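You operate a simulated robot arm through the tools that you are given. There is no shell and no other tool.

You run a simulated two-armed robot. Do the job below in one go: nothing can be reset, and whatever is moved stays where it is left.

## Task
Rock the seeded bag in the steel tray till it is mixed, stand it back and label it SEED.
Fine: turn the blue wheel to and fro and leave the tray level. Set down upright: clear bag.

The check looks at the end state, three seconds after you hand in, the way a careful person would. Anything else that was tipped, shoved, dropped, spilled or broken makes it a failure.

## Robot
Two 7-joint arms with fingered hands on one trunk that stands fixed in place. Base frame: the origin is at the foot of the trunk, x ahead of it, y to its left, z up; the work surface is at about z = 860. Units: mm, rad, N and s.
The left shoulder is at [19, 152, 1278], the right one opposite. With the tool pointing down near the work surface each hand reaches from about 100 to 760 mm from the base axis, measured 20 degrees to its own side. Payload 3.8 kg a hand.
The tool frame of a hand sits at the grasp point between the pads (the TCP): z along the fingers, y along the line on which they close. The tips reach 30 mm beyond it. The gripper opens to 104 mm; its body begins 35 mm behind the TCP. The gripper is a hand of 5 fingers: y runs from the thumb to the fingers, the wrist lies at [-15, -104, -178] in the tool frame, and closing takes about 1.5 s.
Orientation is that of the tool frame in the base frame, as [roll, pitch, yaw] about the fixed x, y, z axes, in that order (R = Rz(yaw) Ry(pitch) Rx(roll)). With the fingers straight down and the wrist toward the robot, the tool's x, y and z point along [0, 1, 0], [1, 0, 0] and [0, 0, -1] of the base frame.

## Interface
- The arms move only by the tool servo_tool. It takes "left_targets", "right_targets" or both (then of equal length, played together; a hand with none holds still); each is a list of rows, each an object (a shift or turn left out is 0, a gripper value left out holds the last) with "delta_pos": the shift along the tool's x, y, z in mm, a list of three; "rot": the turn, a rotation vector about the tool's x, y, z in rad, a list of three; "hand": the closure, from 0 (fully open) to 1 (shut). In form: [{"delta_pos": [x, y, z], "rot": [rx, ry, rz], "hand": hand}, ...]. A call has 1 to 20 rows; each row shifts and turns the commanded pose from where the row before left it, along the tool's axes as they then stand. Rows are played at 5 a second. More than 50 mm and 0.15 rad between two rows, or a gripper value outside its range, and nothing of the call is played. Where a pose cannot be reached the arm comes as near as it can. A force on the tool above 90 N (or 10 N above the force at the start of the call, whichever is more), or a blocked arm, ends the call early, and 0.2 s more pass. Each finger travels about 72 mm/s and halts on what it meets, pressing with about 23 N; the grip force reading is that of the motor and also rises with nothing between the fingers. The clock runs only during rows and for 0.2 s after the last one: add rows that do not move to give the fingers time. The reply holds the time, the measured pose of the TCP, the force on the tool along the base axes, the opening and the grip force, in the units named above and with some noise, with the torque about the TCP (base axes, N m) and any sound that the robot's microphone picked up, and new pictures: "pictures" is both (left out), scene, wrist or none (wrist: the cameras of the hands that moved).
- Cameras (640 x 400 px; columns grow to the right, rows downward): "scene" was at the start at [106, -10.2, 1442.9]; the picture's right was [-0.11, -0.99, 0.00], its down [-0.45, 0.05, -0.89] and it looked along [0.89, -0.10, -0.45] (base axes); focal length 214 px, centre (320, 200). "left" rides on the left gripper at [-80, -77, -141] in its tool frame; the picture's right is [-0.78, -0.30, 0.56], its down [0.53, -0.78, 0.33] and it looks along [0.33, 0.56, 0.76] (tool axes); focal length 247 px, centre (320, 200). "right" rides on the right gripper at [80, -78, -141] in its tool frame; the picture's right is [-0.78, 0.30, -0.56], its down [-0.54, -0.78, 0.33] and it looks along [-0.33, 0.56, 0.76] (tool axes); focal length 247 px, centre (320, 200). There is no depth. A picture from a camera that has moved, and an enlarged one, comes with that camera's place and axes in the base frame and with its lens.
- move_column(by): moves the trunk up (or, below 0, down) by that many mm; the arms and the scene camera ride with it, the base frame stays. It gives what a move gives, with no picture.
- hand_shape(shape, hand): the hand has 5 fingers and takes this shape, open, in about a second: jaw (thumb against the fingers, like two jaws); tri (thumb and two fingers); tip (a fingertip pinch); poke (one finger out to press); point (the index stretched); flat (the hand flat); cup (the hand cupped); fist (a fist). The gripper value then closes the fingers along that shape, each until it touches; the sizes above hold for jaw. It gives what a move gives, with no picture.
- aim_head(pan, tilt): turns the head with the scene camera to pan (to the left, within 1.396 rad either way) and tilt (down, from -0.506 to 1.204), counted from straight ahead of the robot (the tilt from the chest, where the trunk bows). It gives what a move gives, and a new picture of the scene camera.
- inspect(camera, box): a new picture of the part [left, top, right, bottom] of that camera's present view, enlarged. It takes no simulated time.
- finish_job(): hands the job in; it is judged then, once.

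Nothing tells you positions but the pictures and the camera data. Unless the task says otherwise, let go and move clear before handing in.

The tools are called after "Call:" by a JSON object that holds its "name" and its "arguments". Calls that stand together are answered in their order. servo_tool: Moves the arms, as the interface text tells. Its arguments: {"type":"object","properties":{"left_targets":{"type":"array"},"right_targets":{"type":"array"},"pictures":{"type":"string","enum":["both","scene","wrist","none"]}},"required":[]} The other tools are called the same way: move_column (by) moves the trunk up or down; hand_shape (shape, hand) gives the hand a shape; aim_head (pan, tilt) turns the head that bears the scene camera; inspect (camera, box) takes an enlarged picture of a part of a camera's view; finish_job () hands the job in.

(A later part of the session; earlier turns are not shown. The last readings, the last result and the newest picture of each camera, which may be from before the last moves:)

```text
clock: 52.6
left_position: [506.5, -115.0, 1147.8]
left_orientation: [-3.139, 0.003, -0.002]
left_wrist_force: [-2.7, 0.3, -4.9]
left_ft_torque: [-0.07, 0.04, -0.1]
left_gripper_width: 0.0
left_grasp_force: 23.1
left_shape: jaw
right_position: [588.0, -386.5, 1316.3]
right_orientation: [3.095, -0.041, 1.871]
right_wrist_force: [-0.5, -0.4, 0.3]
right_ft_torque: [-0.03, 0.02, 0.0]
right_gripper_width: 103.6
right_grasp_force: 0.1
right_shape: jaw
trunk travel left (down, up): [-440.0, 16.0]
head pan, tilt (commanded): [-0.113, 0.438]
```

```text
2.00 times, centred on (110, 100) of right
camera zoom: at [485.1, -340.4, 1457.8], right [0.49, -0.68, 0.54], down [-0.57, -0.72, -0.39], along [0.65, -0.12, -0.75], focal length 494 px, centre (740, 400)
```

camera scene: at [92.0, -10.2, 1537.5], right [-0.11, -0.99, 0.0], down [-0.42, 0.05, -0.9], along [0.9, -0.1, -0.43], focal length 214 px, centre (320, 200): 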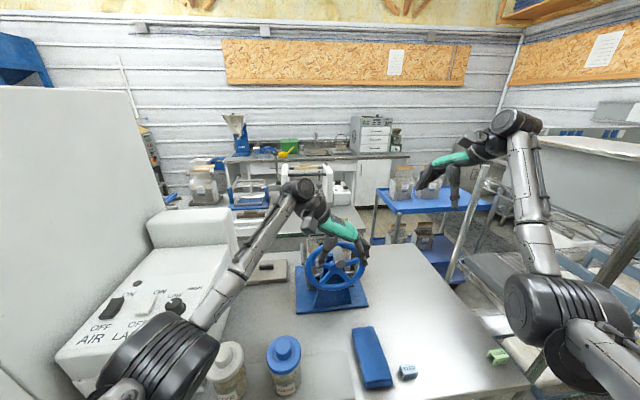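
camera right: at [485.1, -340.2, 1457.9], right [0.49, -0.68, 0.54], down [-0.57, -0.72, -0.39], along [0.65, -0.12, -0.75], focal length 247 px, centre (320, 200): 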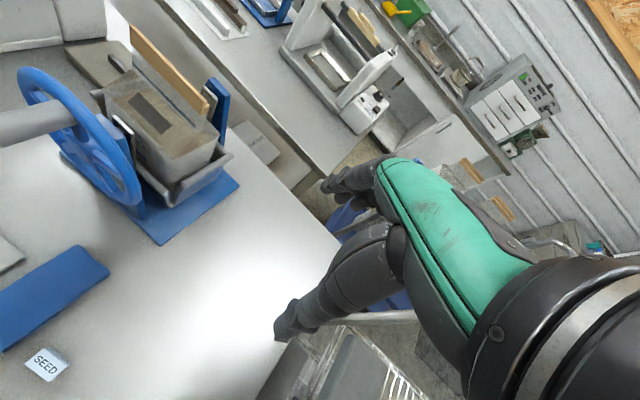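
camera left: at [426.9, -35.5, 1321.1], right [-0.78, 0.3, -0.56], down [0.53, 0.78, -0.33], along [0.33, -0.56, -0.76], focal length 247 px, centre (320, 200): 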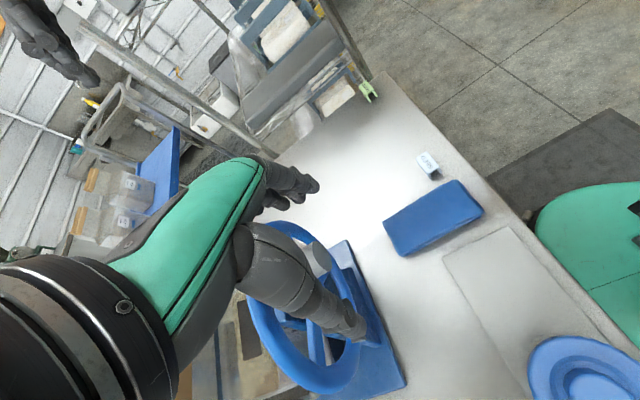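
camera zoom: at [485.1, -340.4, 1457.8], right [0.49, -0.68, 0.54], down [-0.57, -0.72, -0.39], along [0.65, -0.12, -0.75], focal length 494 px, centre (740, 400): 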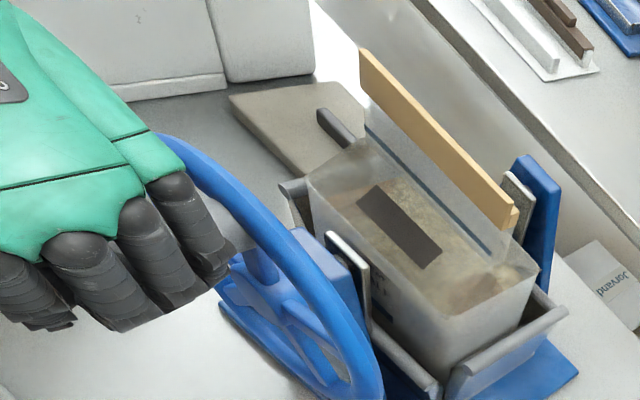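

The hand is caged around the handle. I'll try a small swing first and check that the tray follows with low forces.

Call:
{"name": "servo_tool", "arguments": {"left_targets": [{"delta_pos": [0, 3.0, 0.1], "rot": [0.04, 0, 0]}, {"delta_pos": [0, 6.1, 0.24], "rot": [0.08, 0, 0]}, {"delta_pos": [0, 6.1, 0.24], "rot": [0.08, 0, 0]}, {}], "pictures": "scene"}}

Call:
{"name": "inspect", "arguments": {"camera": "scene", "box": [280, 200, 380, 310]}}

Call:
{"name": "inspect", "arguments": {"camera": "right", "box": [0, 0, 220, 200]}}

```text
clock: 53.6
left_position: [506.8, -129.5, 1145.7]
left_orientation: [-2.942, 0.002, -0.001]
left_wrist_force: [-5.7, 5.2, -10.0]
left_ft_torque: [-0.07, 0.16, -0.02]
left_gripper_width: 0.2
left_grasp_force: 22.8
left_shape: jaw
right_position: [588.1, -384.4, 1317.9]
right_orientation: [3.095, -0.037, 1.871]
right_wrist_force: [-0.8, 0.8, -0.3]
right_ft_torque: [0.01, -0.01, -0.01]
right_gripper_width: 103.6
right_grasp_force: 0.1
right_shape: jaw
trunk travel left (down, up): [-440.0, 16.0]
head pan, tilt (commanded): [-0.113, 0.438]
camera scene: at [92.1, -8.8, 1537.5], right [-0.11, -0.99, 0.0], down [-0.42, 0.05, -0.9], along [0.9, -0.1, -0.43], focal length 214 px, centre (320, 200)
```

scene: 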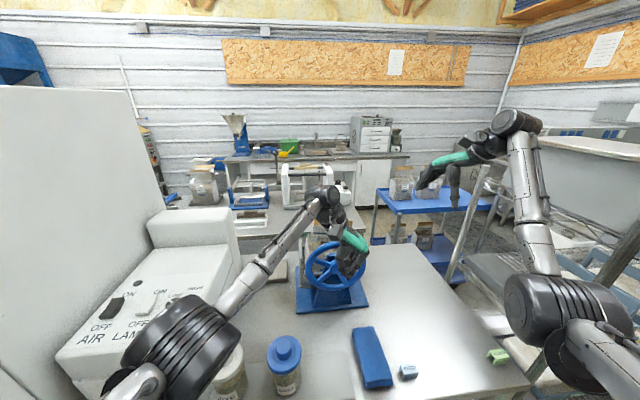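

```text
3.64 times, centred on (330, 255) of scene
camera zoom: at [92.1, -8.8, 1537.5], right [-0.11, -0.99, 0.0], down [-0.42, 0.05, -0.9], along [0.9, -0.1, -0.43], focal length 780 px, centre (284, 0)
```

zoom: 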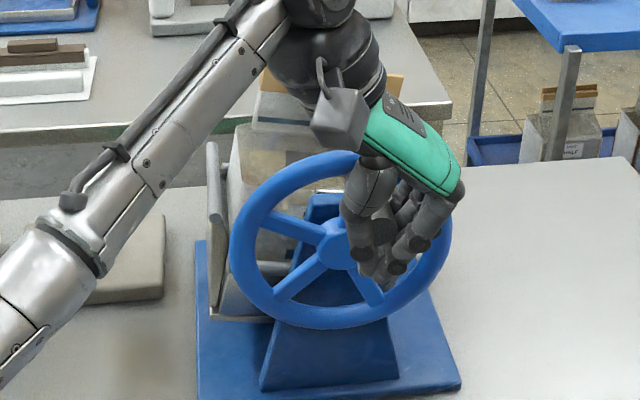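

```text
2.00 times, centred on (110, 100) of right
camera zoom: at [485.0, -339.1, 1458.2], right [0.49, -0.68, 0.54], down [-0.57, -0.72, -0.39], along [0.65, -0.12, -0.75], focal length 494 px, centre (740, 400)
```

zoom: 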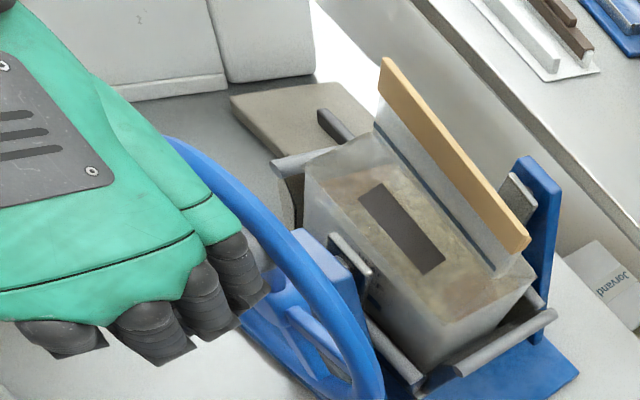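

The tray follows smoothly with small forces. I'll swing further right to about 0.5 rad, then back through level to the left, checking as I go.

Call:
{"name": "servo_tool", "arguments": {"left_targets": [{"delta_pos": [0, 6.1, 0.24], "rot": [0.08, 0, 0]}, {"delta_pos": [0, 7.6, 0.38], "rot": [0.1, 0, 0]}, {"delta_pos": [0, 7.6, 0.38], "rot": [0.1, 0, 0]}, {"delta_pos": [0, 1.5, 0.02], "rot": [0.02, 0, 0]}, {}], "pictures": "scene"}}

Call:
{"name": "inspect", "arguments": {"camera": "right", "box": [0, 0, 260, 240]}}

Call:
{"name": "inspect", "arguments": {"camera": "scene", "box": [280, 200, 380, 310]}}

```text
clock: 54.9
left_position: [497.5, -146.8, 1142.0]
left_orientation: [-2.658, -0.002, -0.012]
left_wrist_force: [-4.2, 5.1, 1.3]
left_ft_torque: [0.05, -0.04, 0.12]
left_gripper_width: 0.1
left_grasp_force: 22.2
left_shape: jaw
left hand out of reach, approached as far as the arm can: row 3, 4
right_position: [586.9, -384.9, 1318.1]
right_orientation: [3.095, -0.039, 1.871]
right_wrist_force: [0.1, 0.2, -0.3]
right_ft_torque: [-0.03, 0.0, 0.01]
right_gripper_width: 103.6
right_grasp_force: 0.1
right_shape: jaw
trunk travel left (down, up): [-440.0, 16.0]
head pan, tilt (commanded): [-0.113, 0.438]
camera scene: at [90.6, -9.3, 1537.6], right [-0.11, -0.99, 0.0], down [-0.42, 0.05, -0.91], along [0.9, -0.1, -0.42], focal length 214 px, centre (320, 200)
```

scene: 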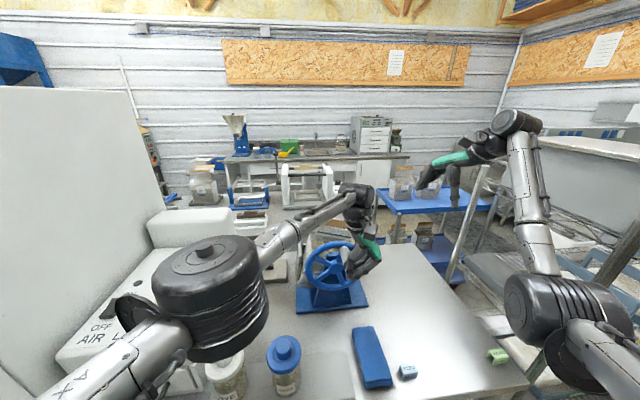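

```text
1.67 times, centred on (130, 120) of right
camera zoom: at [483.4, -339.7, 1458.7], right [0.49, -0.68, 0.54], down [-0.57, -0.72, -0.39], along [0.66, -0.12, -0.75], focal length 412 px, centre (637, 333)
```

zoom: 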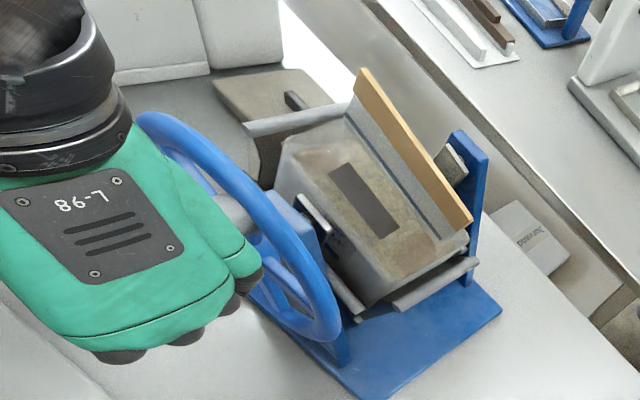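

```text
3.64 times, centred on (330, 255) of scene
camera zoom: at [90.6, -9.3, 1537.6], right [-0.11, -0.99, 0.0], down [-0.42, 0.05, -0.91], along [0.9, -0.1, -0.42], focal length 780 px, centre (284, 0)
```

zoom: 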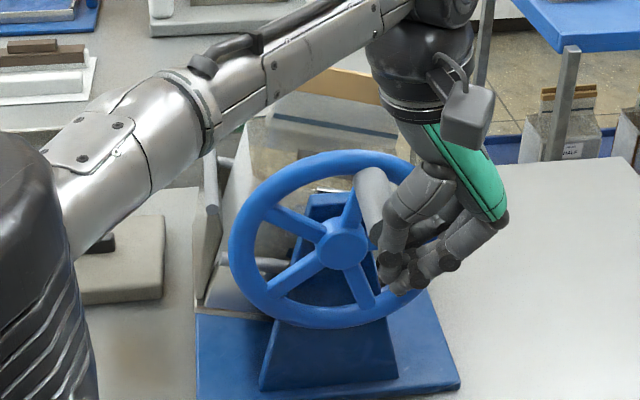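

At about 0.45 rad right the left arm reaches its limit with the hand tilted. I'll tilt the hand less on that side from now on. Now I'm bringing it back through level and over to the left.

Call:
{"name": "servo_tool", "arguments": {"left_targets": [{"delta_pos": [3, -8.8, 1.1], "rot": [-0.134, 0, 0]}, {"delta_pos": [3, -7.6, 0.76], "rot": [-0.13, 0, 0]}, {"delta_pos": [3, -7.6, 0.54], "rot": [-0.12, 0, 0]}, {"delta_pos": [0, -7.6, 0.38], "rot": [-0.1, 0, 0]}, {"delta_pos": [0, -7.6, 0.38], "rot": [-0.1, 0, 0]}, {"delta_pos": [0, -7.6, 0.38], "rot": [-0.1, 0, 0]}, {"delta_pos": [0, -7.6, 0.38], "rot": [-0.1, 0, 0]}, {"delta_pos": [0, -7.6, 0.38], "rot": [-0.1, 0, 0]}, {"delta_pos": [0, -7.6, 0.38], "rot": [-0.1, 0, 0]}, {}], "pictures": "scene"}}

Call:
{"name": "inspect", "arguments": {"camera": "right", "box": [0, 0, 260, 240]}}

Call:
{"name": "inspect", "arguments": {"camera": "scene", "box": [260, 200, 380, 310]}}

```text
clock: 57.0
left_position: [502.1, -81.4, 1139.1]
left_orientation: [2.659, -0.004, -0.002]
left_wrist_force: [-25.5, -8.1, 5.0]
left_ft_torque: [0.03, 0.11, -0.09]
left_gripper_width: 0.0
left_grasp_force: 23.2
left_shape: jaw
right_position: [582.3, -388.5, 1318.5]
right_orientation: [3.088, -0.04, 1.872]
right_wrist_force: [0.9, 0.1, 0.0]
right_ft_torque: [0.02, -0.02, 0.02]
right_gripper_width: 103.6
right_grasp_force: 0.0
right_shape: jaw
trunk travel left (down, up): [-440.0, 16.0]
head pan, tilt (commanded): [-0.113, 0.438]
camera scene: at [84.5, -12.7, 1538.0], right [-0.11, -0.99, 0.0], down [-0.42, 0.05, -0.91], along [0.9, -0.1, -0.42], focal length 214 px, centre (320, 200)
```

scene: 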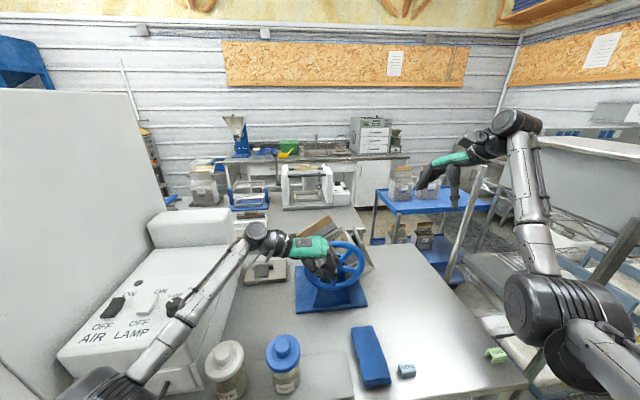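

```text
1.67 times, centred on (130, 120) of right
camera zoom: at [477.8, -342.7, 1459.9], right [0.49, -0.68, 0.54], down [-0.57, -0.72, -0.39], along [0.66, -0.11, -0.74], focal length 412 px, centre (637, 333)
```

zoom: 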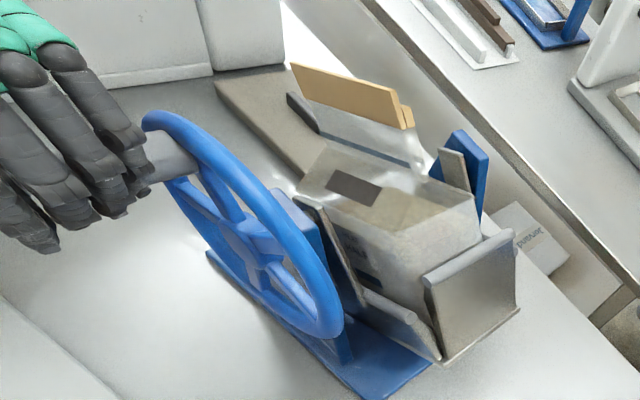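

```text
3.64 times, centred on (320, 255) of scene
camera zoom: at [84.5, -12.7, 1538.0], right [-0.11, -0.99, 0.0], down [-0.42, 0.05, -0.91], along [0.9, -0.1, -0.42], focal length 780 px, centre (320, 0)
```

zoom: 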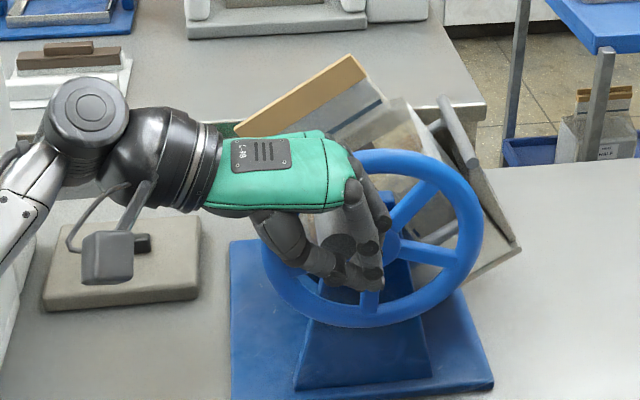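

The tray tilts well to the left and the bag stays seated. I'll do a full cycle, right and back to left, easing the hand 4 mm off the rim.

Call:
{"name": "servo_tool", "arguments": {"left_targets": [{"delta_pos": [-3, 7.6, 0.38], "rot": [0.1, 0, 0]}, {"delta_pos": [-2, 7.6, 0.38], "rot": [0.1, 0, 0]}, {"delta_pos": [0, 7.6, 0.38], "rot": [0.1, 0, 0]}, {"delta_pos": [0, 7.6, 0.38], "rot": [0.1, 0, 0]}, {"delta_pos": [0, 7.6, 0.38], "rot": [0.1, 0, 0]}, {"delta_pos": [0, 7.6, 0.38], "rot": [0.1, 0, 0]}, {"delta_pos": [0, 7.6, 0.38], "rot": [0.1, 0, 0]}, {"delta_pos": [0, 7.6, 0.38], "rot": [0.1, 0, 0]}, {"delta_pos": [0, 6.8, 0.39]}, {"delta_pos": [0, 6.0, 0.87]}, {"delta_pos": [0, -6.0, -0.87]}, {"delta_pos": [0, -6.8, -0.39]}, {"delta_pos": [0, -7.6, 0.38], "rot": [-0.1, 0, 0]}, {"delta_pos": [0, -7.6, 0.38], "rot": [-0.1, 0, 0]}, {"delta_pos": [0, -7.6, 0.38], "rot": [-0.1, 0, 0]}, {"delta_pos": [0, -7.6, 0.38], "rot": [-0.1, 0, 0]}, {"delta_pos": [0, -7.6, 0.38], "rot": [-0.1, 0, 0]}, {"delta_pos": [0, -7.6, 0.38], "rot": [-0.1, 0, 0]}, {"delta_pos": [0, -7.6, 0.38], "rot": [-0.1, 0, 0]}, {"delta_pos": [0, -7.6, 0.38], "rot": [-0.1, 0, 0]}], "pictures": "scene"}}

Call:
{"name": "inspect", "arguments": {"camera": "right", "box": [0, 0, 260, 240]}}

Call:
{"name": "inspect", "arguments": {"camera": "scene", "box": [260, 200, 380, 310]}}

```text
clock: 61.2
left_position: [501.1, -82.1, 1138.2]
left_orientation: [2.658, -0.004, -0.001]
left_wrist_force: [-11.7, -10.9, 3.7]
left_ft_torque: [-0.05, 0.01, -0.12]
left_gripper_width: 0.0
left_grasp_force: 23.3
left_shape: jaw
right_position: [584.9, -387.4, 1318.9]
right_orientation: [3.09, -0.041, 1.871]
right_wrist_force: [-1.1, -0.7, 0.7]
right_ft_torque: [0.01, -0.01, 0.0]
right_gripper_width: 103.5
right_grasp_force: 0.1
right_shape: jaw
trunk travel left (down, up): [-440.0, 16.0]
head pan, tilt (commanded): [-0.113, 0.438]
camera scene: at [88.3, -12.1, 1537.7], right [-0.11, -0.99, 0.0], down [-0.42, 0.05, -0.91], along [0.9, -0.1, -0.42], focal length 214 px, centre (320, 200)
```

scene: 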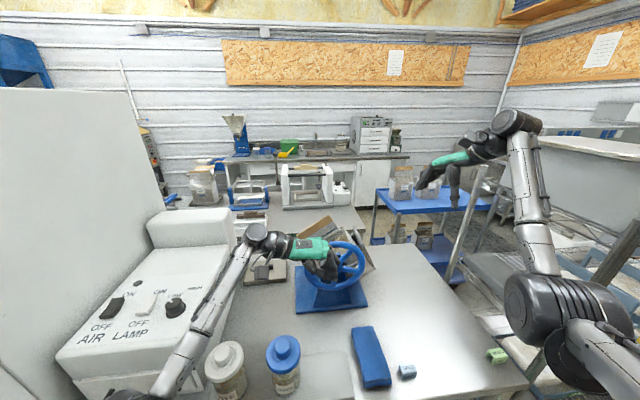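

```text
1.67 times, centred on (130, 120) of right
camera zoom: at [481.3, -342.3, 1458.7], right [0.49, -0.68, 0.54], down [-0.57, -0.72, -0.39], along [0.66, -0.11, -0.75], focal length 412 px, centre (637, 333)
```

zoom: 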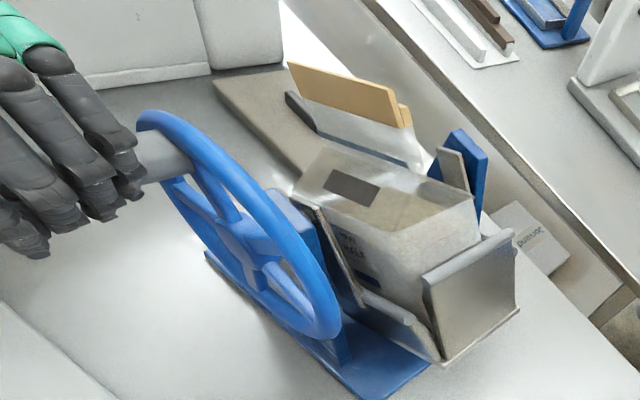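

```text
3.64 times, centred on (320, 255) of scene
camera zoom: at [88.3, -12.1, 1537.7], right [-0.11, -0.99, 0.0], down [-0.42, 0.05, -0.91], along [0.9, -0.1, -0.42], focal length 780 px, centre (320, 0)
```

zoom: 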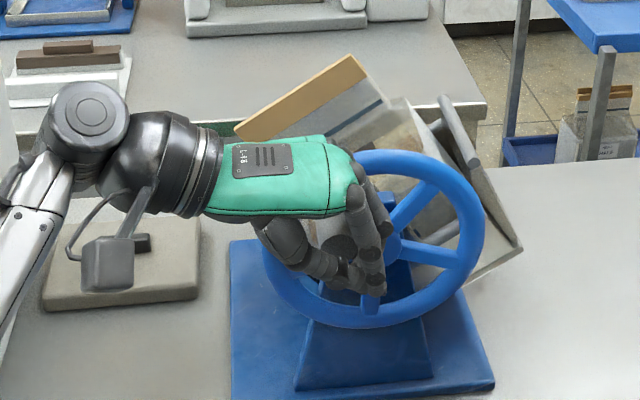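

The cycle went cleanly and the bag stays in place. I'm repeating the to-and-fro several more times.

Call:
{"name": "servo_tool", "arguments": {"left_targets": [{"delta_pos": [-1, 7.6, 0.38], "rot": [0.1, 0, 0]}, {"delta_pos": [0, 7.6, 0.38], "rot": [0.1, 0, 0]}, {"delta_pos": [0, 7.6, 0.38], "rot": [0.1, 0, 0]}, {"delta_pos": [0, 7.6, 0.38], "rot": [0.1, 0, 0]}, {"delta_pos": [0, 7.6, 0.38], "rot": [0.1, 0, 0]}, {"delta_pos": [0, 7.6, 0.38], "rot": [0.1, 0, 0]}, {"delta_pos": [0, 7.6, 0.38], "rot": [0.1, 0, 0]}, {"delta_pos": [0, 7.6, 0.38], "rot": [0.1, 0, 0]}, {"delta_pos": [0, 6.8, 0.39]}, {"delta_pos": [0, 6.0, 0.87]}, {"delta_pos": [0, -6.0, -0.87]}, {"delta_pos": [0, -6.8, -0.39]}, {"delta_pos": [0, -7.6, 0.38], "rot": [-0.1, 0, 0]}, {"delta_pos": [0, -7.6, 0.38], "rot": [-0.1, 0, 0]}, {"delta_pos": [0, -7.6, 0.38], "rot": [-0.1, 0, 0]}, {"delta_pos": [0, -7.6, 0.38], "rot": [-0.1, 0, 0]}, {"delta_pos": [0, -7.6, 0.38], "rot": [-0.1, 0, 0]}, {"delta_pos": [0, -7.6, 0.38], "rot": [-0.1, 0, 0]}, {"delta_pos": [0, -7.6, 0.38], "rot": [-0.1, 0, 0]}, {"delta_pos": [0, -7.6, 0.38], "rot": [-0.1, 0, 0]}], "pictures": "none"}}

Call:
{"name": "servo_tool", "arguments": {"left_targets": [{"delta_pos": [0, 7.6, 0.38], "rot": [0.1, 0, 0]}, {"delta_pos": [0, 7.6, 0.38], "rot": [0.1, 0, 0]}, {"delta_pos": [0, 7.6, 0.38], "rot": [0.1, 0, 0]}, {"delta_pos": [0, 7.6, 0.38], "rot": [0.1, 0, 0]}, {"delta_pos": [0, 7.6, 0.38], "rot": [0.1, 0, 0]}, {"delta_pos": [0, 7.6, 0.38], "rot": [0.1, 0, 0]}, {"delta_pos": [0, 7.6, 0.38], "rot": [0.1, 0, 0]}, {"delta_pos": [0, 7.6, 0.38], "rot": [0.1, 0, 0]}, {"delta_pos": [0, 6.8, 0.39]}, {"delta_pos": [0, 6.0, 0.87]}], "pictures": "scene"}}

Call:
{"name": "inspect", "arguments": {"camera": "right", "box": [0, 0, 260, 240]}}

```text
clock: 65.5
left_position: [500.4, -81.3, 1137.3]
left_orientation: [2.657, -0.002, 0.0]
left_wrist_force: [-9.2, -10.5, 3.1]
left_ft_torque: [-0.06, -0.07, -0.19]
left_gripper_width: 0.1
left_grasp_force: 23.3
left_shape: jaw
right_position: [585.9, -387.3, 1317.4]
right_orientation: [3.093, -0.041, 1.87]
right_wrist_force: [0.2, 0.5, 0.0]
right_ft_torque: [0.01, 0.01, 0.01]
right_gripper_width: 103.5
right_grasp_force: 0.0
right_shape: jaw
trunk travel left (down, up): [-440.0, 16.0]
head pan, tilt (commanded): [-0.113, 0.438]
```

```text
clock: 67.7
left_position: [500.9, -149.3, 1138.2]
left_orientation: [-2.827, -0.001, 0.002]
left_wrist_force: [-9.5, 8.1, 5.0]
left_ft_torque: [0.02, 0.0, 0.18]
left_gripper_width: 0.2
left_grasp_force: 23.3
left_shape: jaw
right_position: [585.7, -384.9, 1319.5]
right_orientation: [3.094, -0.036, 1.875]
right_wrist_force: [0.2, 0.4, 0.5]
right_ft_torque: [0.01, -0.02, 0.0]
right_gripper_width: 103.5
right_grasp_force: 0.1
right_shape: jaw
trunk travel left (down, up): [-440.0, 16.0]
head pan, tilt (commanded): [-0.113, 0.438]
camera scene: at [89.3, -7.7, 1537.7], right [-0.11, -0.99, 0.0], down [-0.42, 0.05, -0.91], along [0.9, -0.1, -0.42], focal length 214 px, centre (320, 200)
```

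scene: 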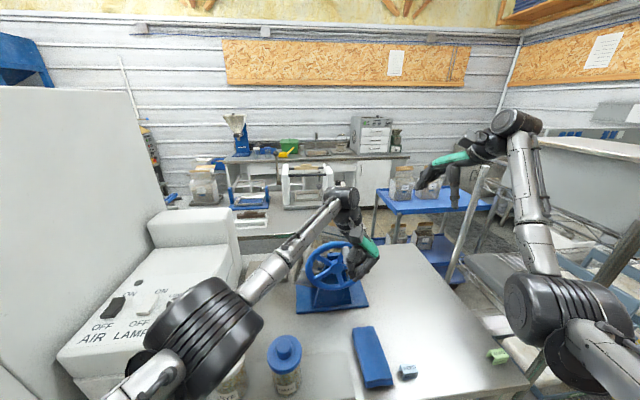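

```text
1.67 times, centred on (130, 120) of right
camera zoom: at [482.4, -337.9, 1459.5], right [0.49, -0.68, 0.54], down [-0.57, -0.72, -0.39], along [0.66, -0.12, -0.75], focal length 412 px, centre (637, 333)
```

zoom: 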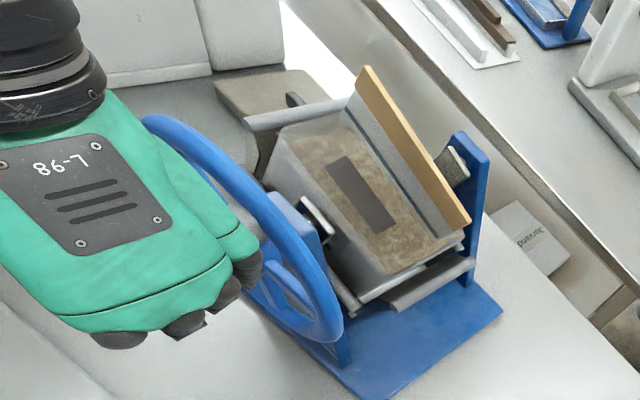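

The contents already look more even. I'll add a few more swings with slightly larger amplitude, about ±0.55 rad.

Call:
{"name": "servo_tool", "arguments": {"left_targets": [{"delta_pos": [0, 7.4, 1.75]}, {"delta_pos": [0, -7.4, -1.75]}, {"delta_pos": [0, -6.0, -0.87]}, {"delta_pos": [0, -6.8, -0.39]}, {"delta_pos": [0, -7.6, 0.38], "rot": [-0.1, 0, 0]}, {"delta_pos": [0, -7.6, 0.38], "rot": [-0.1, 0, 0]}, {"delta_pos": [0, -7.6, 0.38], "rot": [-0.1, 0, 0]}, {"delta_pos": [0, -7.6, 0.38], "rot": [-0.1, 0, 0]}, {"delta_pos": [0, -7.6, 0.38], "rot": [-0.1, 0, 0]}, {"delta_pos": [0, -7.6, 0.38], "rot": [-0.1, 0, 0]}, {"delta_pos": [0, -7.6, 0.38], "rot": [-0.1, 0, 0]}, {"delta_pos": [0, -7.6, 0.38], "rot": [-0.1, 0, 0]}, {"delta_pos": [0, -7.6, 0.38], "rot": [-0.1, 0, 0]}], "pictures": "scene"}}

Call:
{"name": "inspect", "arguments": {"camera": "right", "box": [0, 0, 260, 240]}}

```text
clock: 70.5
left_position: [501.7, -76.0, 1134.7]
left_orientation: [2.557, -0.003, 0.0]
left_wrist_force: [-9.5, -11.3, 3.8]
left_ft_torque: [-0.1, -0.04, -0.29]
left_gripper_width: 0.2
left_grasp_force: 23.0
left_shape: jaw
right_position: [585.6, -388.6, 1318.5]
right_orientation: [3.093, -0.042, 1.871]
right_wrist_force: [-0.1, 0.3, -1.1]
right_ft_torque: [-0.02, 0.01, -0.02]
right_gripper_width: 103.6
right_grasp_force: 0.0
right_shape: jaw
trunk travel left (down, up): [-440.0, 16.0]
head pan, tilt (commanded): [-0.113, 0.438]
camera scene: at [89.2, -12.8, 1537.7], right [-0.11, -0.99, 0.0], down [-0.42, 0.05, -0.91], along [0.9, -0.1, -0.42], focal length 214 px, centre (320, 200)
```

scene: 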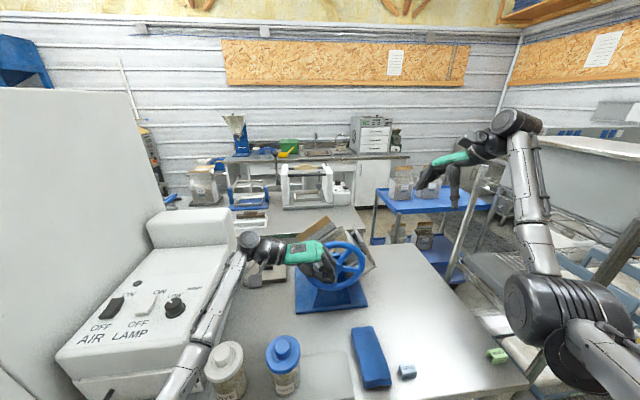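

```text
1.67 times, centred on (130, 120) of right
camera zoom: at [482.2, -342.9, 1458.3], right [0.49, -0.68, 0.54], down [-0.57, -0.72, -0.39], along [0.66, -0.11, -0.75], focal length 412 px, centre (637, 333)
```

zoom: 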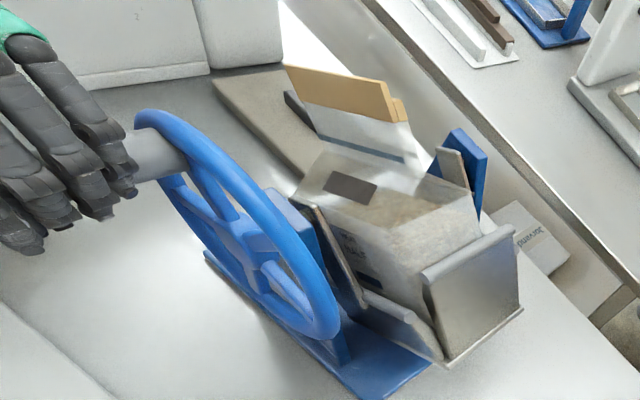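

Call:
{"name": "servo_tool", "arguments": {"left_targets": [{"delta_pos": [0, 7.6, 0.38], "rot": [0.1, 0, 0]}, {"delta_pos": [0, 7.6, 0.38], "rot": [0.1, 0, 0]}, {"delta_pos": [0, 7.6, 0.38], "rot": [0.1, 0, 0]}, {"delta_pos": [0, 7.6, 0.38], "rot": [0.1, 0, 0]}, {"delta_pos": [0, 7.6, 0.38], "rot": [0.1, 0, 0]}, {"delta_pos": [0, 7.6, 0.38], "rot": [0.1, 0, 0]}, {"delta_pos": [0, 7.6, 0.38], "rot": [0.1, 0, 0]}, {"delta_pos": [0, 7.6, 0.38], "rot": [0.1, 0, 0]}, {"delta_pos": [0, 7.6, 0.38], "rot": [0.1, 0, 0]}, {"delta_pos": [0, 6.8, 0.39]}, {"delta_pos": [0, 6.0, 0.87]}, {"delta_pos": [0, 7.4, 1.75]}], "pictures": "scene"}}

Call:
{"name": "inspect", "arguments": {"camera": "right", "box": [0, 0, 260, 240]}}

```text
clock: 73.0
left_position: [499.9, -156.8, 1132.7]
left_orientation: [-2.825, -0.001, 0.001]
left_wrist_force: [-9.5, 8.2, 4.5]
left_ft_torque: [0.03, -0.11, 0.13]
left_gripper_width: 0.0
left_grasp_force: 23.0
left_shape: jaw
right_position: [585.2, -385.0, 1317.7]
right_orientation: [3.094, -0.039, 1.872]
right_wrist_force: [-0.4, 0.3, 0.0]
right_ft_torque: [-0.01, 0.0, 0.0]
right_gripper_width: 103.9
right_grasp_force: 0.0
right_shape: jaw
trunk travel left (down, up): [-440.0, 16.0]
head pan, tilt (commanded): [-0.113, 0.438]
camera scene: at [89.3, -9.1, 1537.7], right [-0.11, -0.99, 0.0], down [-0.42, 0.05, -0.91], along [0.9, -0.1, -0.42], focal length 214 px, centre (320, 200)
```

scene: 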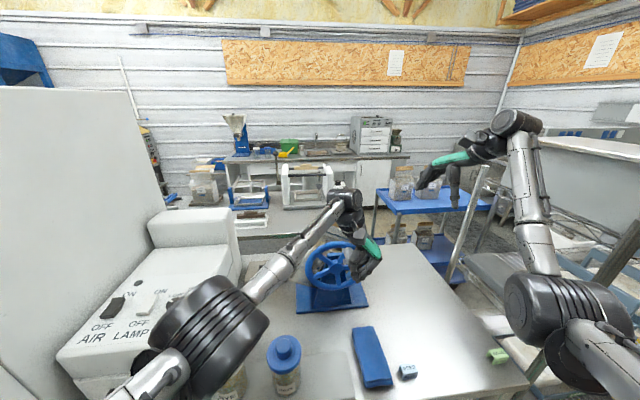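

```text
1.67 times, centred on (130, 120) of right
camera zoom: at [482.3, -339.3, 1459.2], right [0.49, -0.68, 0.54], down [-0.57, -0.72, -0.39], along [0.66, -0.12, -0.75], focal length 412 px, centre (637, 333)
```

zoom: 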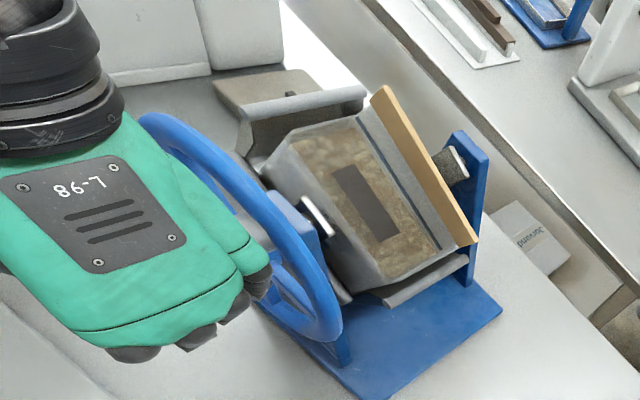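

Call:
{"name": "servo_tool", "arguments": {"left_targets": [{"delta_pos": [0, -7.4, -1.75]}, {"delta_pos": [0, -6.0, -0.87]}, {"delta_pos": [0, -6.8, -0.39]}, {"delta_pos": [0, -7.6, 0.38], "rot": [-0.1, 0, 0]}, {"delta_pos": [0, -7.6, 0.38], "rot": [-0.1, 0, 0]}, {"delta_pos": [0, -7.6, 0.38], "rot": [-0.1, 0, 0]}, {"delta_pos": [0, -7.6, 0.38], "rot": [-0.1, 0, 0]}, {"delta_pos": [0, -7.6, 0.38], "rot": [-0.1, 0, 0]}, {"delta_pos": [0, -7.6, 0.38], "rot": [-0.1, 0, 0]}, {"delta_pos": [0, -7.6, 0.38], "rot": [-0.1, 0, 0]}, {"delta_pos": [0, -7.6, 0.38], "rot": [-0.1, 0, 0]}, {"delta_pos": [0, -7.6, 0.38], "rot": [-0.1, 0, 0]}], "pictures": "none"}}

Call:
{"name": "servo_tool", "arguments": {"left_targets": [{"delta_pos": [0, 7.6, 0.38], "rot": [0.1, 0, 0]}, {"delta_pos": [0, 7.6, 0.38], "rot": [0.1, 0, 0]}, {"delta_pos": [0, 7.6, 0.38], "rot": [0.1, 0, 0]}, {"delta_pos": [0, 7.6, 0.38], "rot": [0.1, 0, 0]}, {"delta_pos": [0, 7.6, 0.38], "rot": [0.1, 0, 0]}, {"delta_pos": [0, 7.6, 0.38], "rot": [0.1, 0, 0]}, {"delta_pos": [0, 7.6, 0.38], "rot": [0.1, 0, 0]}, {"delta_pos": [0, 7.6, 0.38], "rot": [0.1, 0, 0]}, {"delta_pos": [0, 7.6, 0.38], "rot": [0.1, 0, 0]}, {"delta_pos": [0, 6.8, 0.39]}, {"delta_pos": [0, 6.0, 0.87]}, {"delta_pos": [0, 7.4, 1.75]}], "pictures": "none"}}

Call:
{"name": "servo_tool", "arguments": {"left_targets": [{"delta_pos": [0, -7.4, -1.75]}, {"delta_pos": [0, -6.0, -0.87]}, {"delta_pos": [0, -6.8, -0.39]}, {"delta_pos": [0, -7.6, 0.38], "rot": [-0.1, 0, 0]}, {"delta_pos": [0, -7.6, 0.38], "rot": [-0.1, 0, 0]}, {"delta_pos": [0, -7.6, 0.38], "rot": [-0.1, 0, 0]}, {"delta_pos": [0, -7.6, 0.38], "rot": [-0.1, 0, 0]}, {"delta_pos": [0, -7.6, 0.38], "rot": [-0.1, 0, 0]}, {"delta_pos": [0, -7.6, 0.38], "rot": [-0.1, 0, 0]}, {"delta_pos": [0, -7.6, 0.38], "rot": [-0.1, 0, 0]}, {"delta_pos": [0, -7.6, 0.38], "rot": [-0.1, 0, 0]}, {"delta_pos": [0, -7.6, 0.38], "rot": [-0.1, 0, 0]}], "pictures": "none"}}

Call:
{"name": "servo_tool", "arguments": {"left_targets": [{"delta_pos": [0, 7.6, 0.38], "rot": [0.1, 0, 0]}, {"delta_pos": [0, 7.6, 0.38], "rot": [0.1, 0, 0]}, {"delta_pos": [0, 7.6, 0.38], "rot": [0.1, 0, 0]}, {"delta_pos": [0, 7.6, 0.38], "rot": [0.1, 0, 0]}, {"delta_pos": [0, 7.6, 0.38], "rot": [0.1, 0, 0]}, {"delta_pos": [0, 6.4, 0.27], "rot": [0.083, 0, 0]}, {}, {}], "pictures": "both"}}

Call:
{"name": "inspect", "arguments": {"camera": "right", "box": [0, 0, 260, 240]}}

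Call:
{"name": "inspect", "arguments": {"camera": "scene", "box": [270, 200, 380, 310]}}

```text
clock: 75.7
left_position: [501.9, -76.3, 1133.5]
left_orientation: [2.557, -0.001, 0.0]
left_wrist_force: [-10.2, -12.2, 3.7]
left_ft_torque: [-0.08, 0.0, -0.27]
left_gripper_width: 0.0
left_grasp_force: 23.2
left_shape: jaw
right_position: [585.4, -388.3, 1318.3]
right_orientation: [3.093, -0.041, 1.872]
right_wrist_force: [-1.1, -0.4, 0.1]
right_ft_torque: [0.0, -0.01, -0.02]
right_gripper_width: 103.5
right_grasp_force: 0.1
right_shape: jaw
trunk travel left (down, up): [-440.0, 16.0]
head pan, tilt (commanded): [-0.113, 0.438]
```

```text
clock: 78.2
left_position: [500.4, -157.3, 1133.3]
left_orientation: [-2.827, -0.001, 0.0]
left_wrist_force: [-10.3, 9.6, 4.0]
left_ft_torque: [0.08, -0.03, 0.17]
left_gripper_width: 0.0
left_grasp_force: 22.6
left_shape: jaw
right_position: [585.5, -384.6, 1318.3]
right_orientation: [3.093, -0.038, 1.873]
right_wrist_force: [0.6, -0.3, -1.2]
right_ft_torque: [0.03, 0.0, -0.01]
right_gripper_width: 103.6
right_grasp_force: 0.1
right_shape: jaw
trunk travel left (down, up): [-440.0, 16.0]
head pan, tilt (commanded): [-0.113, 0.438]
```

```text
clock: 80.8
left_position: [502.0, -75.6, 1132.8]
left_orientation: [2.556, -0.002, 0.0]
left_wrist_force: [-6.0, -11.6, 2.5]
left_ft_torque: [-0.05, -0.05, -0.31]
left_gripper_width: 0.0
left_grasp_force: 23.3
left_shape: jaw
right_position: [586.3, -387.6, 1317.0]
right_orientation: [3.094, -0.039, 1.871]
right_wrist_force: [0.1, 0.2, 0.8]
right_ft_torque: [0.0, -0.01, 0.0]
right_gripper_width: 103.7
right_grasp_force: 0.1
right_shape: jaw
trunk travel left (down, up): [-440.0, 16.0]
head pan, tilt (commanded): [-0.113, 0.438]
```

```text
clock: 82.7
left_position: [503.1, -115.4, 1145.3]
left_orientation: [3.141, 0.001, 0.0]
left_wrist_force: [-7.8, -0.2, -3.8]
left_ft_torque: [0.02, 0.1, -0.12]
left_gripper_width: 0.0
left_grasp_force: 22.8
left_shape: jaw
right_position: [587.7, -387.0, 1317.4]
right_orientation: [3.092, -0.04, 1.874]
right_wrist_force: [0.0, 0.4, -0.1]
right_ft_torque: [0.0, -0.01, -0.02]
right_gripper_width: 103.3
right_grasp_force: 0.0
right_shape: jaw
trunk travel left (down, up): [-440.0, 16.0]
head pan, tilt (commanded): [-0.113, 0.438]
camera scene: at [90.7, -10.6, 1537.5], right [-0.11, -0.99, 0.0], down [-0.42, 0.05, -0.91], along [0.9, -0.1, -0.43], focal length 214 px, centre (320, 200)
camera left: at [422.5, -37.4, 1286.1], right [-0.78, 0.3, -0.56], down [0.53, 0.78, -0.33], along [0.33, -0.56, -0.76], focal length 247 px, centre (320, 200)
```

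scene: 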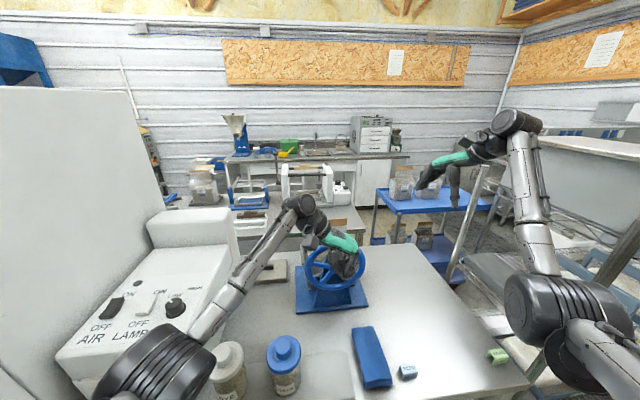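
left: 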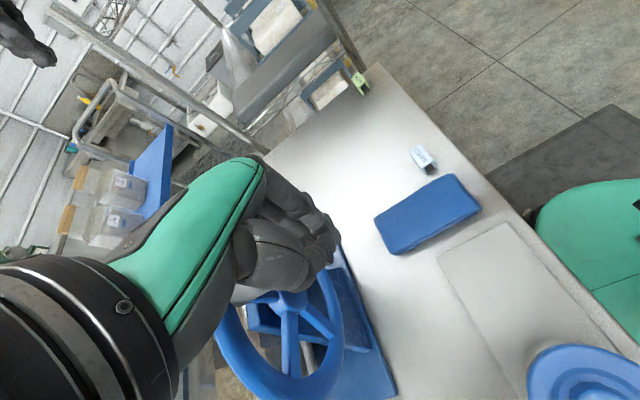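

```text
1.67 times, centred on (130, 120) of right
camera zoom: at [483.7, -340.7, 1458.3], right [0.49, -0.68, 0.54], down [-0.57, -0.72, -0.39], along [0.66, -0.12, -0.75], focal length 412 px, centre (637, 333)
```

zoom: 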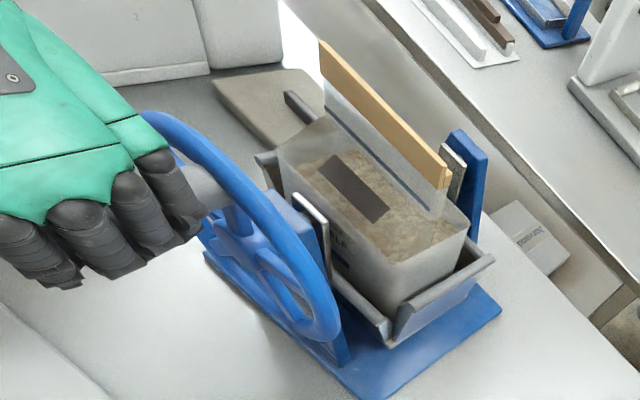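

```text
3.64 times, centred on (325, 255) of scene
camera zoom: at [90.7, -10.6, 1537.5], right [-0.11, -0.99, 0.0], down [-0.42, 0.05, -0.91], along [0.9, -0.1, -0.43], focal length 780 px, centre (302, 0)
```

zoom: 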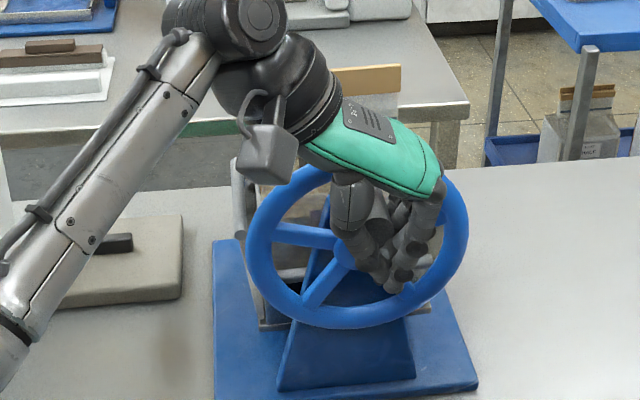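

The tray is level again, the bag is upright and the contents look evenly mixed. I'm opening the left hand gently and lifting it off the handle.

Call:
{"name": "servo_tool", "arguments": {"left_targets": [{"hand": 0.8}, {"hand": 0.6}, {"hand": 0.4}, {"hand": 0.2}, {"hand": 0.0}, {}, {}], "pictures": "none"}}

Call:
{"name": "inspect", "arguments": {"camera": "scene", "box": [270, 200, 380, 310]}}

Call:
{"name": "inspect", "arguments": {"camera": "right", "box": [0, 0, 260, 240]}}

```text
clock: 84.2
left_position: [502.1, -116.0, 1145.2]
left_orientation: [3.139, 0.001, -0.001]
left_wrist_force: [-0.5, -0.1, 0.0]
left_ft_torque: [-0.02, 0.0, 0.01]
left_gripper_width: 103.7
left_grasp_force: 0.0
left_shape: jaw
right_position: [588.3, -386.3, 1316.1]
right_orientation: [3.094, -0.04, 1.873]
right_wrist_force: [0.9, 0.7, -1.1]
right_ft_torque: [0.0, 0.02, 0.03]
right_gripper_width: 103.5
right_grasp_force: 0.0
right_shape: jaw
trunk travel left (down, up): [-440.0, 16.0]
head pan, tilt (commanded): [-0.113, 0.438]
```

```text
3.64 times, centred on (325, 255) of scene
camera zoom: at [92.1, -10.2, 1537.5], right [-0.11, -0.99, 0.0], down [-0.42, 0.05, -0.9], along [0.9, -0.1, -0.43], focal length 780 px, centre (302, 0)
```

zoom: 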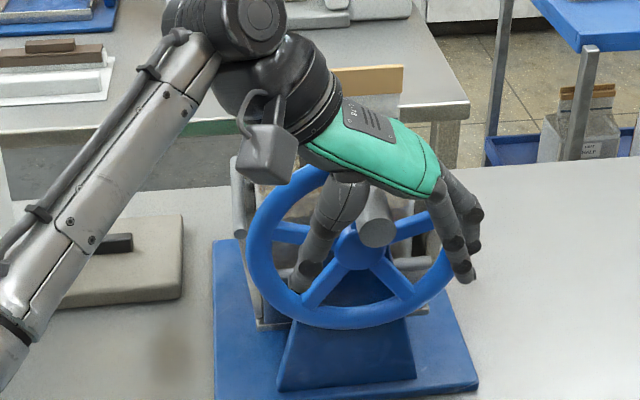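

```text
1.67 times, centred on (130, 120) of right
camera zoom: at [485.0, -340.4, 1457.9], right [0.49, -0.68, 0.54], down [-0.57, -0.72, -0.39], along [0.65, -0.12, -0.75], focal length 412 px, centre (637, 333)
```

zoom: 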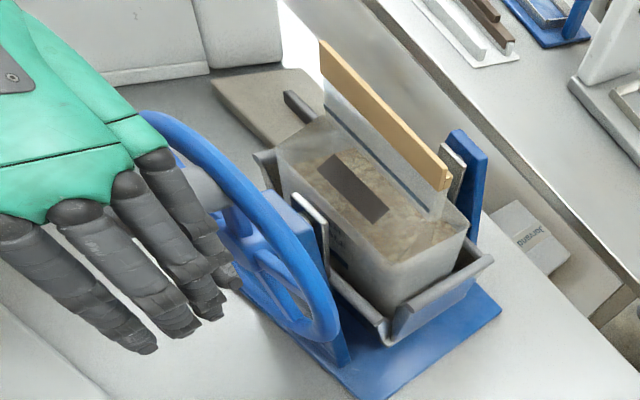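

The handle is free and stayed put. I'm lifting the left hand straight up and then away to the left.

Call:
{"name": "servo_tool", "arguments": {"left_targets": [{"delta_pos": [0, 0, -15]}, {"delta_pos": [0, 0, -25]}, {"delta_pos": [0, 0, -30]}, {"delta_pos": [0, 0, -30]}, {"delta_pos": [0, -17, -30]}, {"delta_pos": [0, -17, -30]}, {"delta_pos": [0, -17, -30]}, {"delta_pos": [0, -17, -30]}, {"delta_pos": [0, -17, -30]}, {"delta_pos": [0, -17, -30]}, {"delta_pos": [-3, -20, -20]}, {"delta_pos": [-3, -25, -10]}, {"delta_pos": [-3, -25, 0]}, {"delta_pos": [-3, -20, 0]}, {}], "pictures": "both"}}

Call:
{"name": "inspect", "arguments": {"camera": "scene", "box": [280, 200, 390, 320]}}

Call:
{"name": "inspect", "arguments": {"camera": "right", "box": [0, 0, 260, 240]}}

```text
clock: 87.5
left_position: [491.8, 76.0, 1454.8]
left_orientation: [3.141, 0.001, 0.0]
left_wrist_force: [-0.4, 0.3, 0.7]
left_ft_torque: [0.0, 0.03, 0.01]
left_gripper_width: 103.5
left_grasp_force: 0.1
left_shape: jaw
right_position: [587.6, -385.9, 1316.6]
right_orientation: [3.094, -0.041, 1.873]
right_wrist_force: [-0.5, -0.2, -0.4]
right_ft_torque: [-0.02, -0.02, 0.0]
right_gripper_width: 103.7
right_grasp_force: 0.1
right_shape: jaw
trunk travel left (down, up): [-440.0, 16.0]
head pan, tilt (commanded): [-0.113, 0.438]
camera scene: at [92.3, -10.4, 1537.5], right [-0.11, -0.99, 0.0], down [-0.42, 0.05, -0.9], along [0.9, -0.1, -0.43], focal length 214 px, centre (320, 200)
camera left: at [411.8, 154.8, 1595.0], right [-0.78, 0.3, -0.56], down [0.53, 0.78, -0.33], along [0.33, -0.56, -0.76], focal length 247 px, centre (320, 200)
```

scene: 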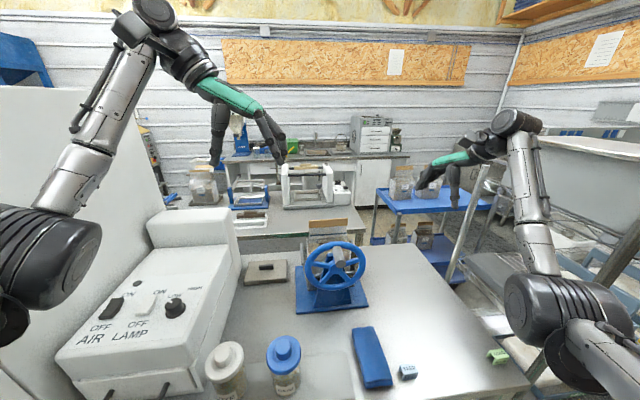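
left: 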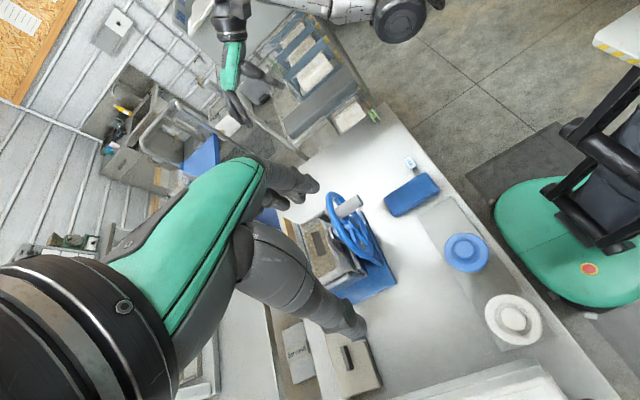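

```text
3.33 times, centred on (335, 260) of scene
camera zoom: at [92.3, -10.4, 1537.5], right [-0.11, -0.99, 0.0], down [-0.42, 0.05, -0.9], along [0.9, -0.1, -0.43], focal length 715 px, centre (270, 0)
```

zoom: 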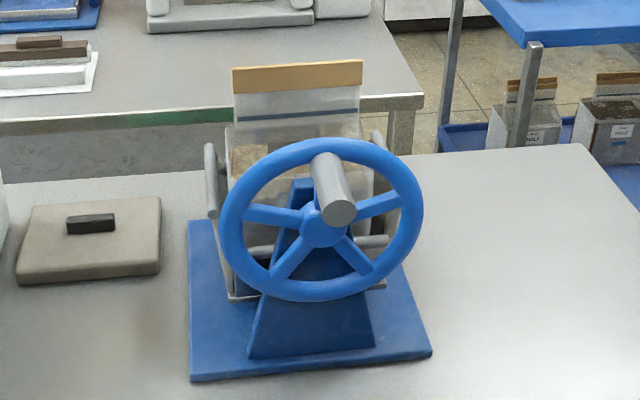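

```text
1.67 times, centred on (130, 120) of right
camera zoom: at [485.1, -340.5, 1457.8], right [0.49, -0.68, 0.54], down [-0.57, -0.72, -0.39], along [0.65, -0.12, -0.75], focal length 412 px, centre (637, 333)
```

zoom: 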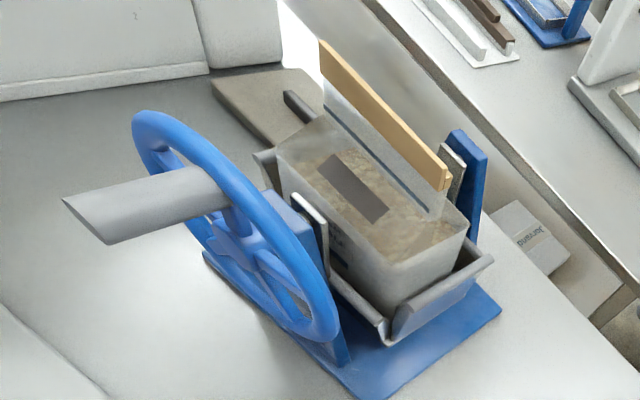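

The tray looks level with the handle at the top. I'll look closely at the mix in the bag before taking it out.

Call:
{"name": "inspect", "arguments": {"camera": "right", "box": [100, 40, 200, 130]}}

Call:
{"name": "inspect", "arguments": {"camera": "left", "box": [270, 180, 400, 310]}}

Call:
{"name": "inspect", "arguments": {"camera": "scene", "box": [300, 215, 350, 255]}}

```text
4.44 times, centred on (150, 85) of right
camera zoom: at [485.1, -340.5, 1457.8], right [0.49, -0.68, 0.54], down [-0.57, -0.72, -0.39], along [0.65, -0.12, -0.75], focal length 1098 px, centre (1076, 711)
```

zoom: 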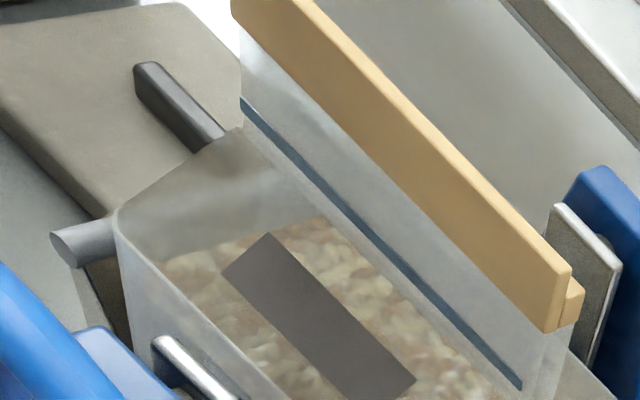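

```text
3.08 times, centred on (335, 245) of left
camera zoom: at [411.8, 154.8, 1595.0], right [-0.78, 0.3, -0.56], down [0.53, 0.78, -0.33], along [0.33, -0.56, -0.76], focal length 760 px, centre (274, 62)
```

zoom: 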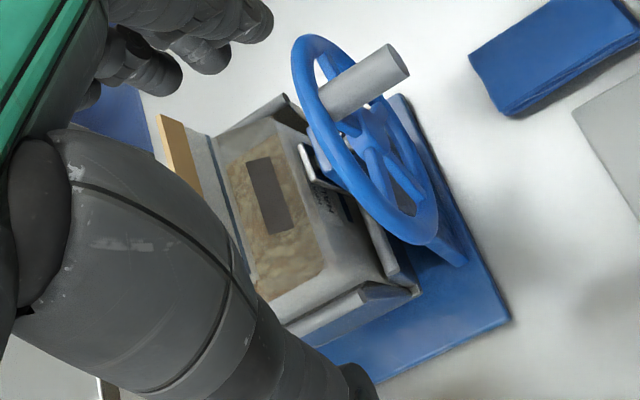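

```text
10.00 times, centred on (325, 235) of scene
camera zoom: at [92.3, -10.4, 1537.5], right [-0.11, -0.99, 0.0], down [-0.42, 0.05, -0.9], along [0.9, -0.1, -0.43], focal length 2145 px, centre (270, -150)
```

zoom: 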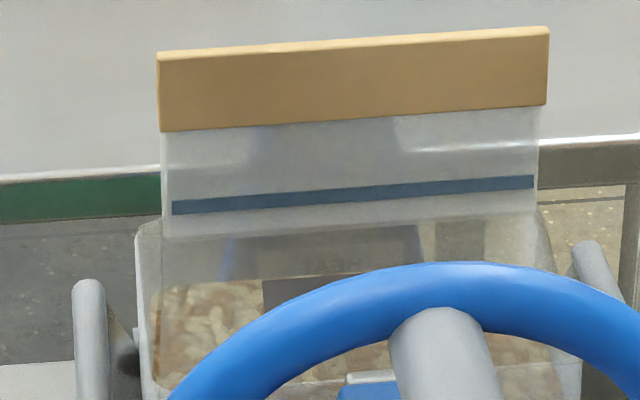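

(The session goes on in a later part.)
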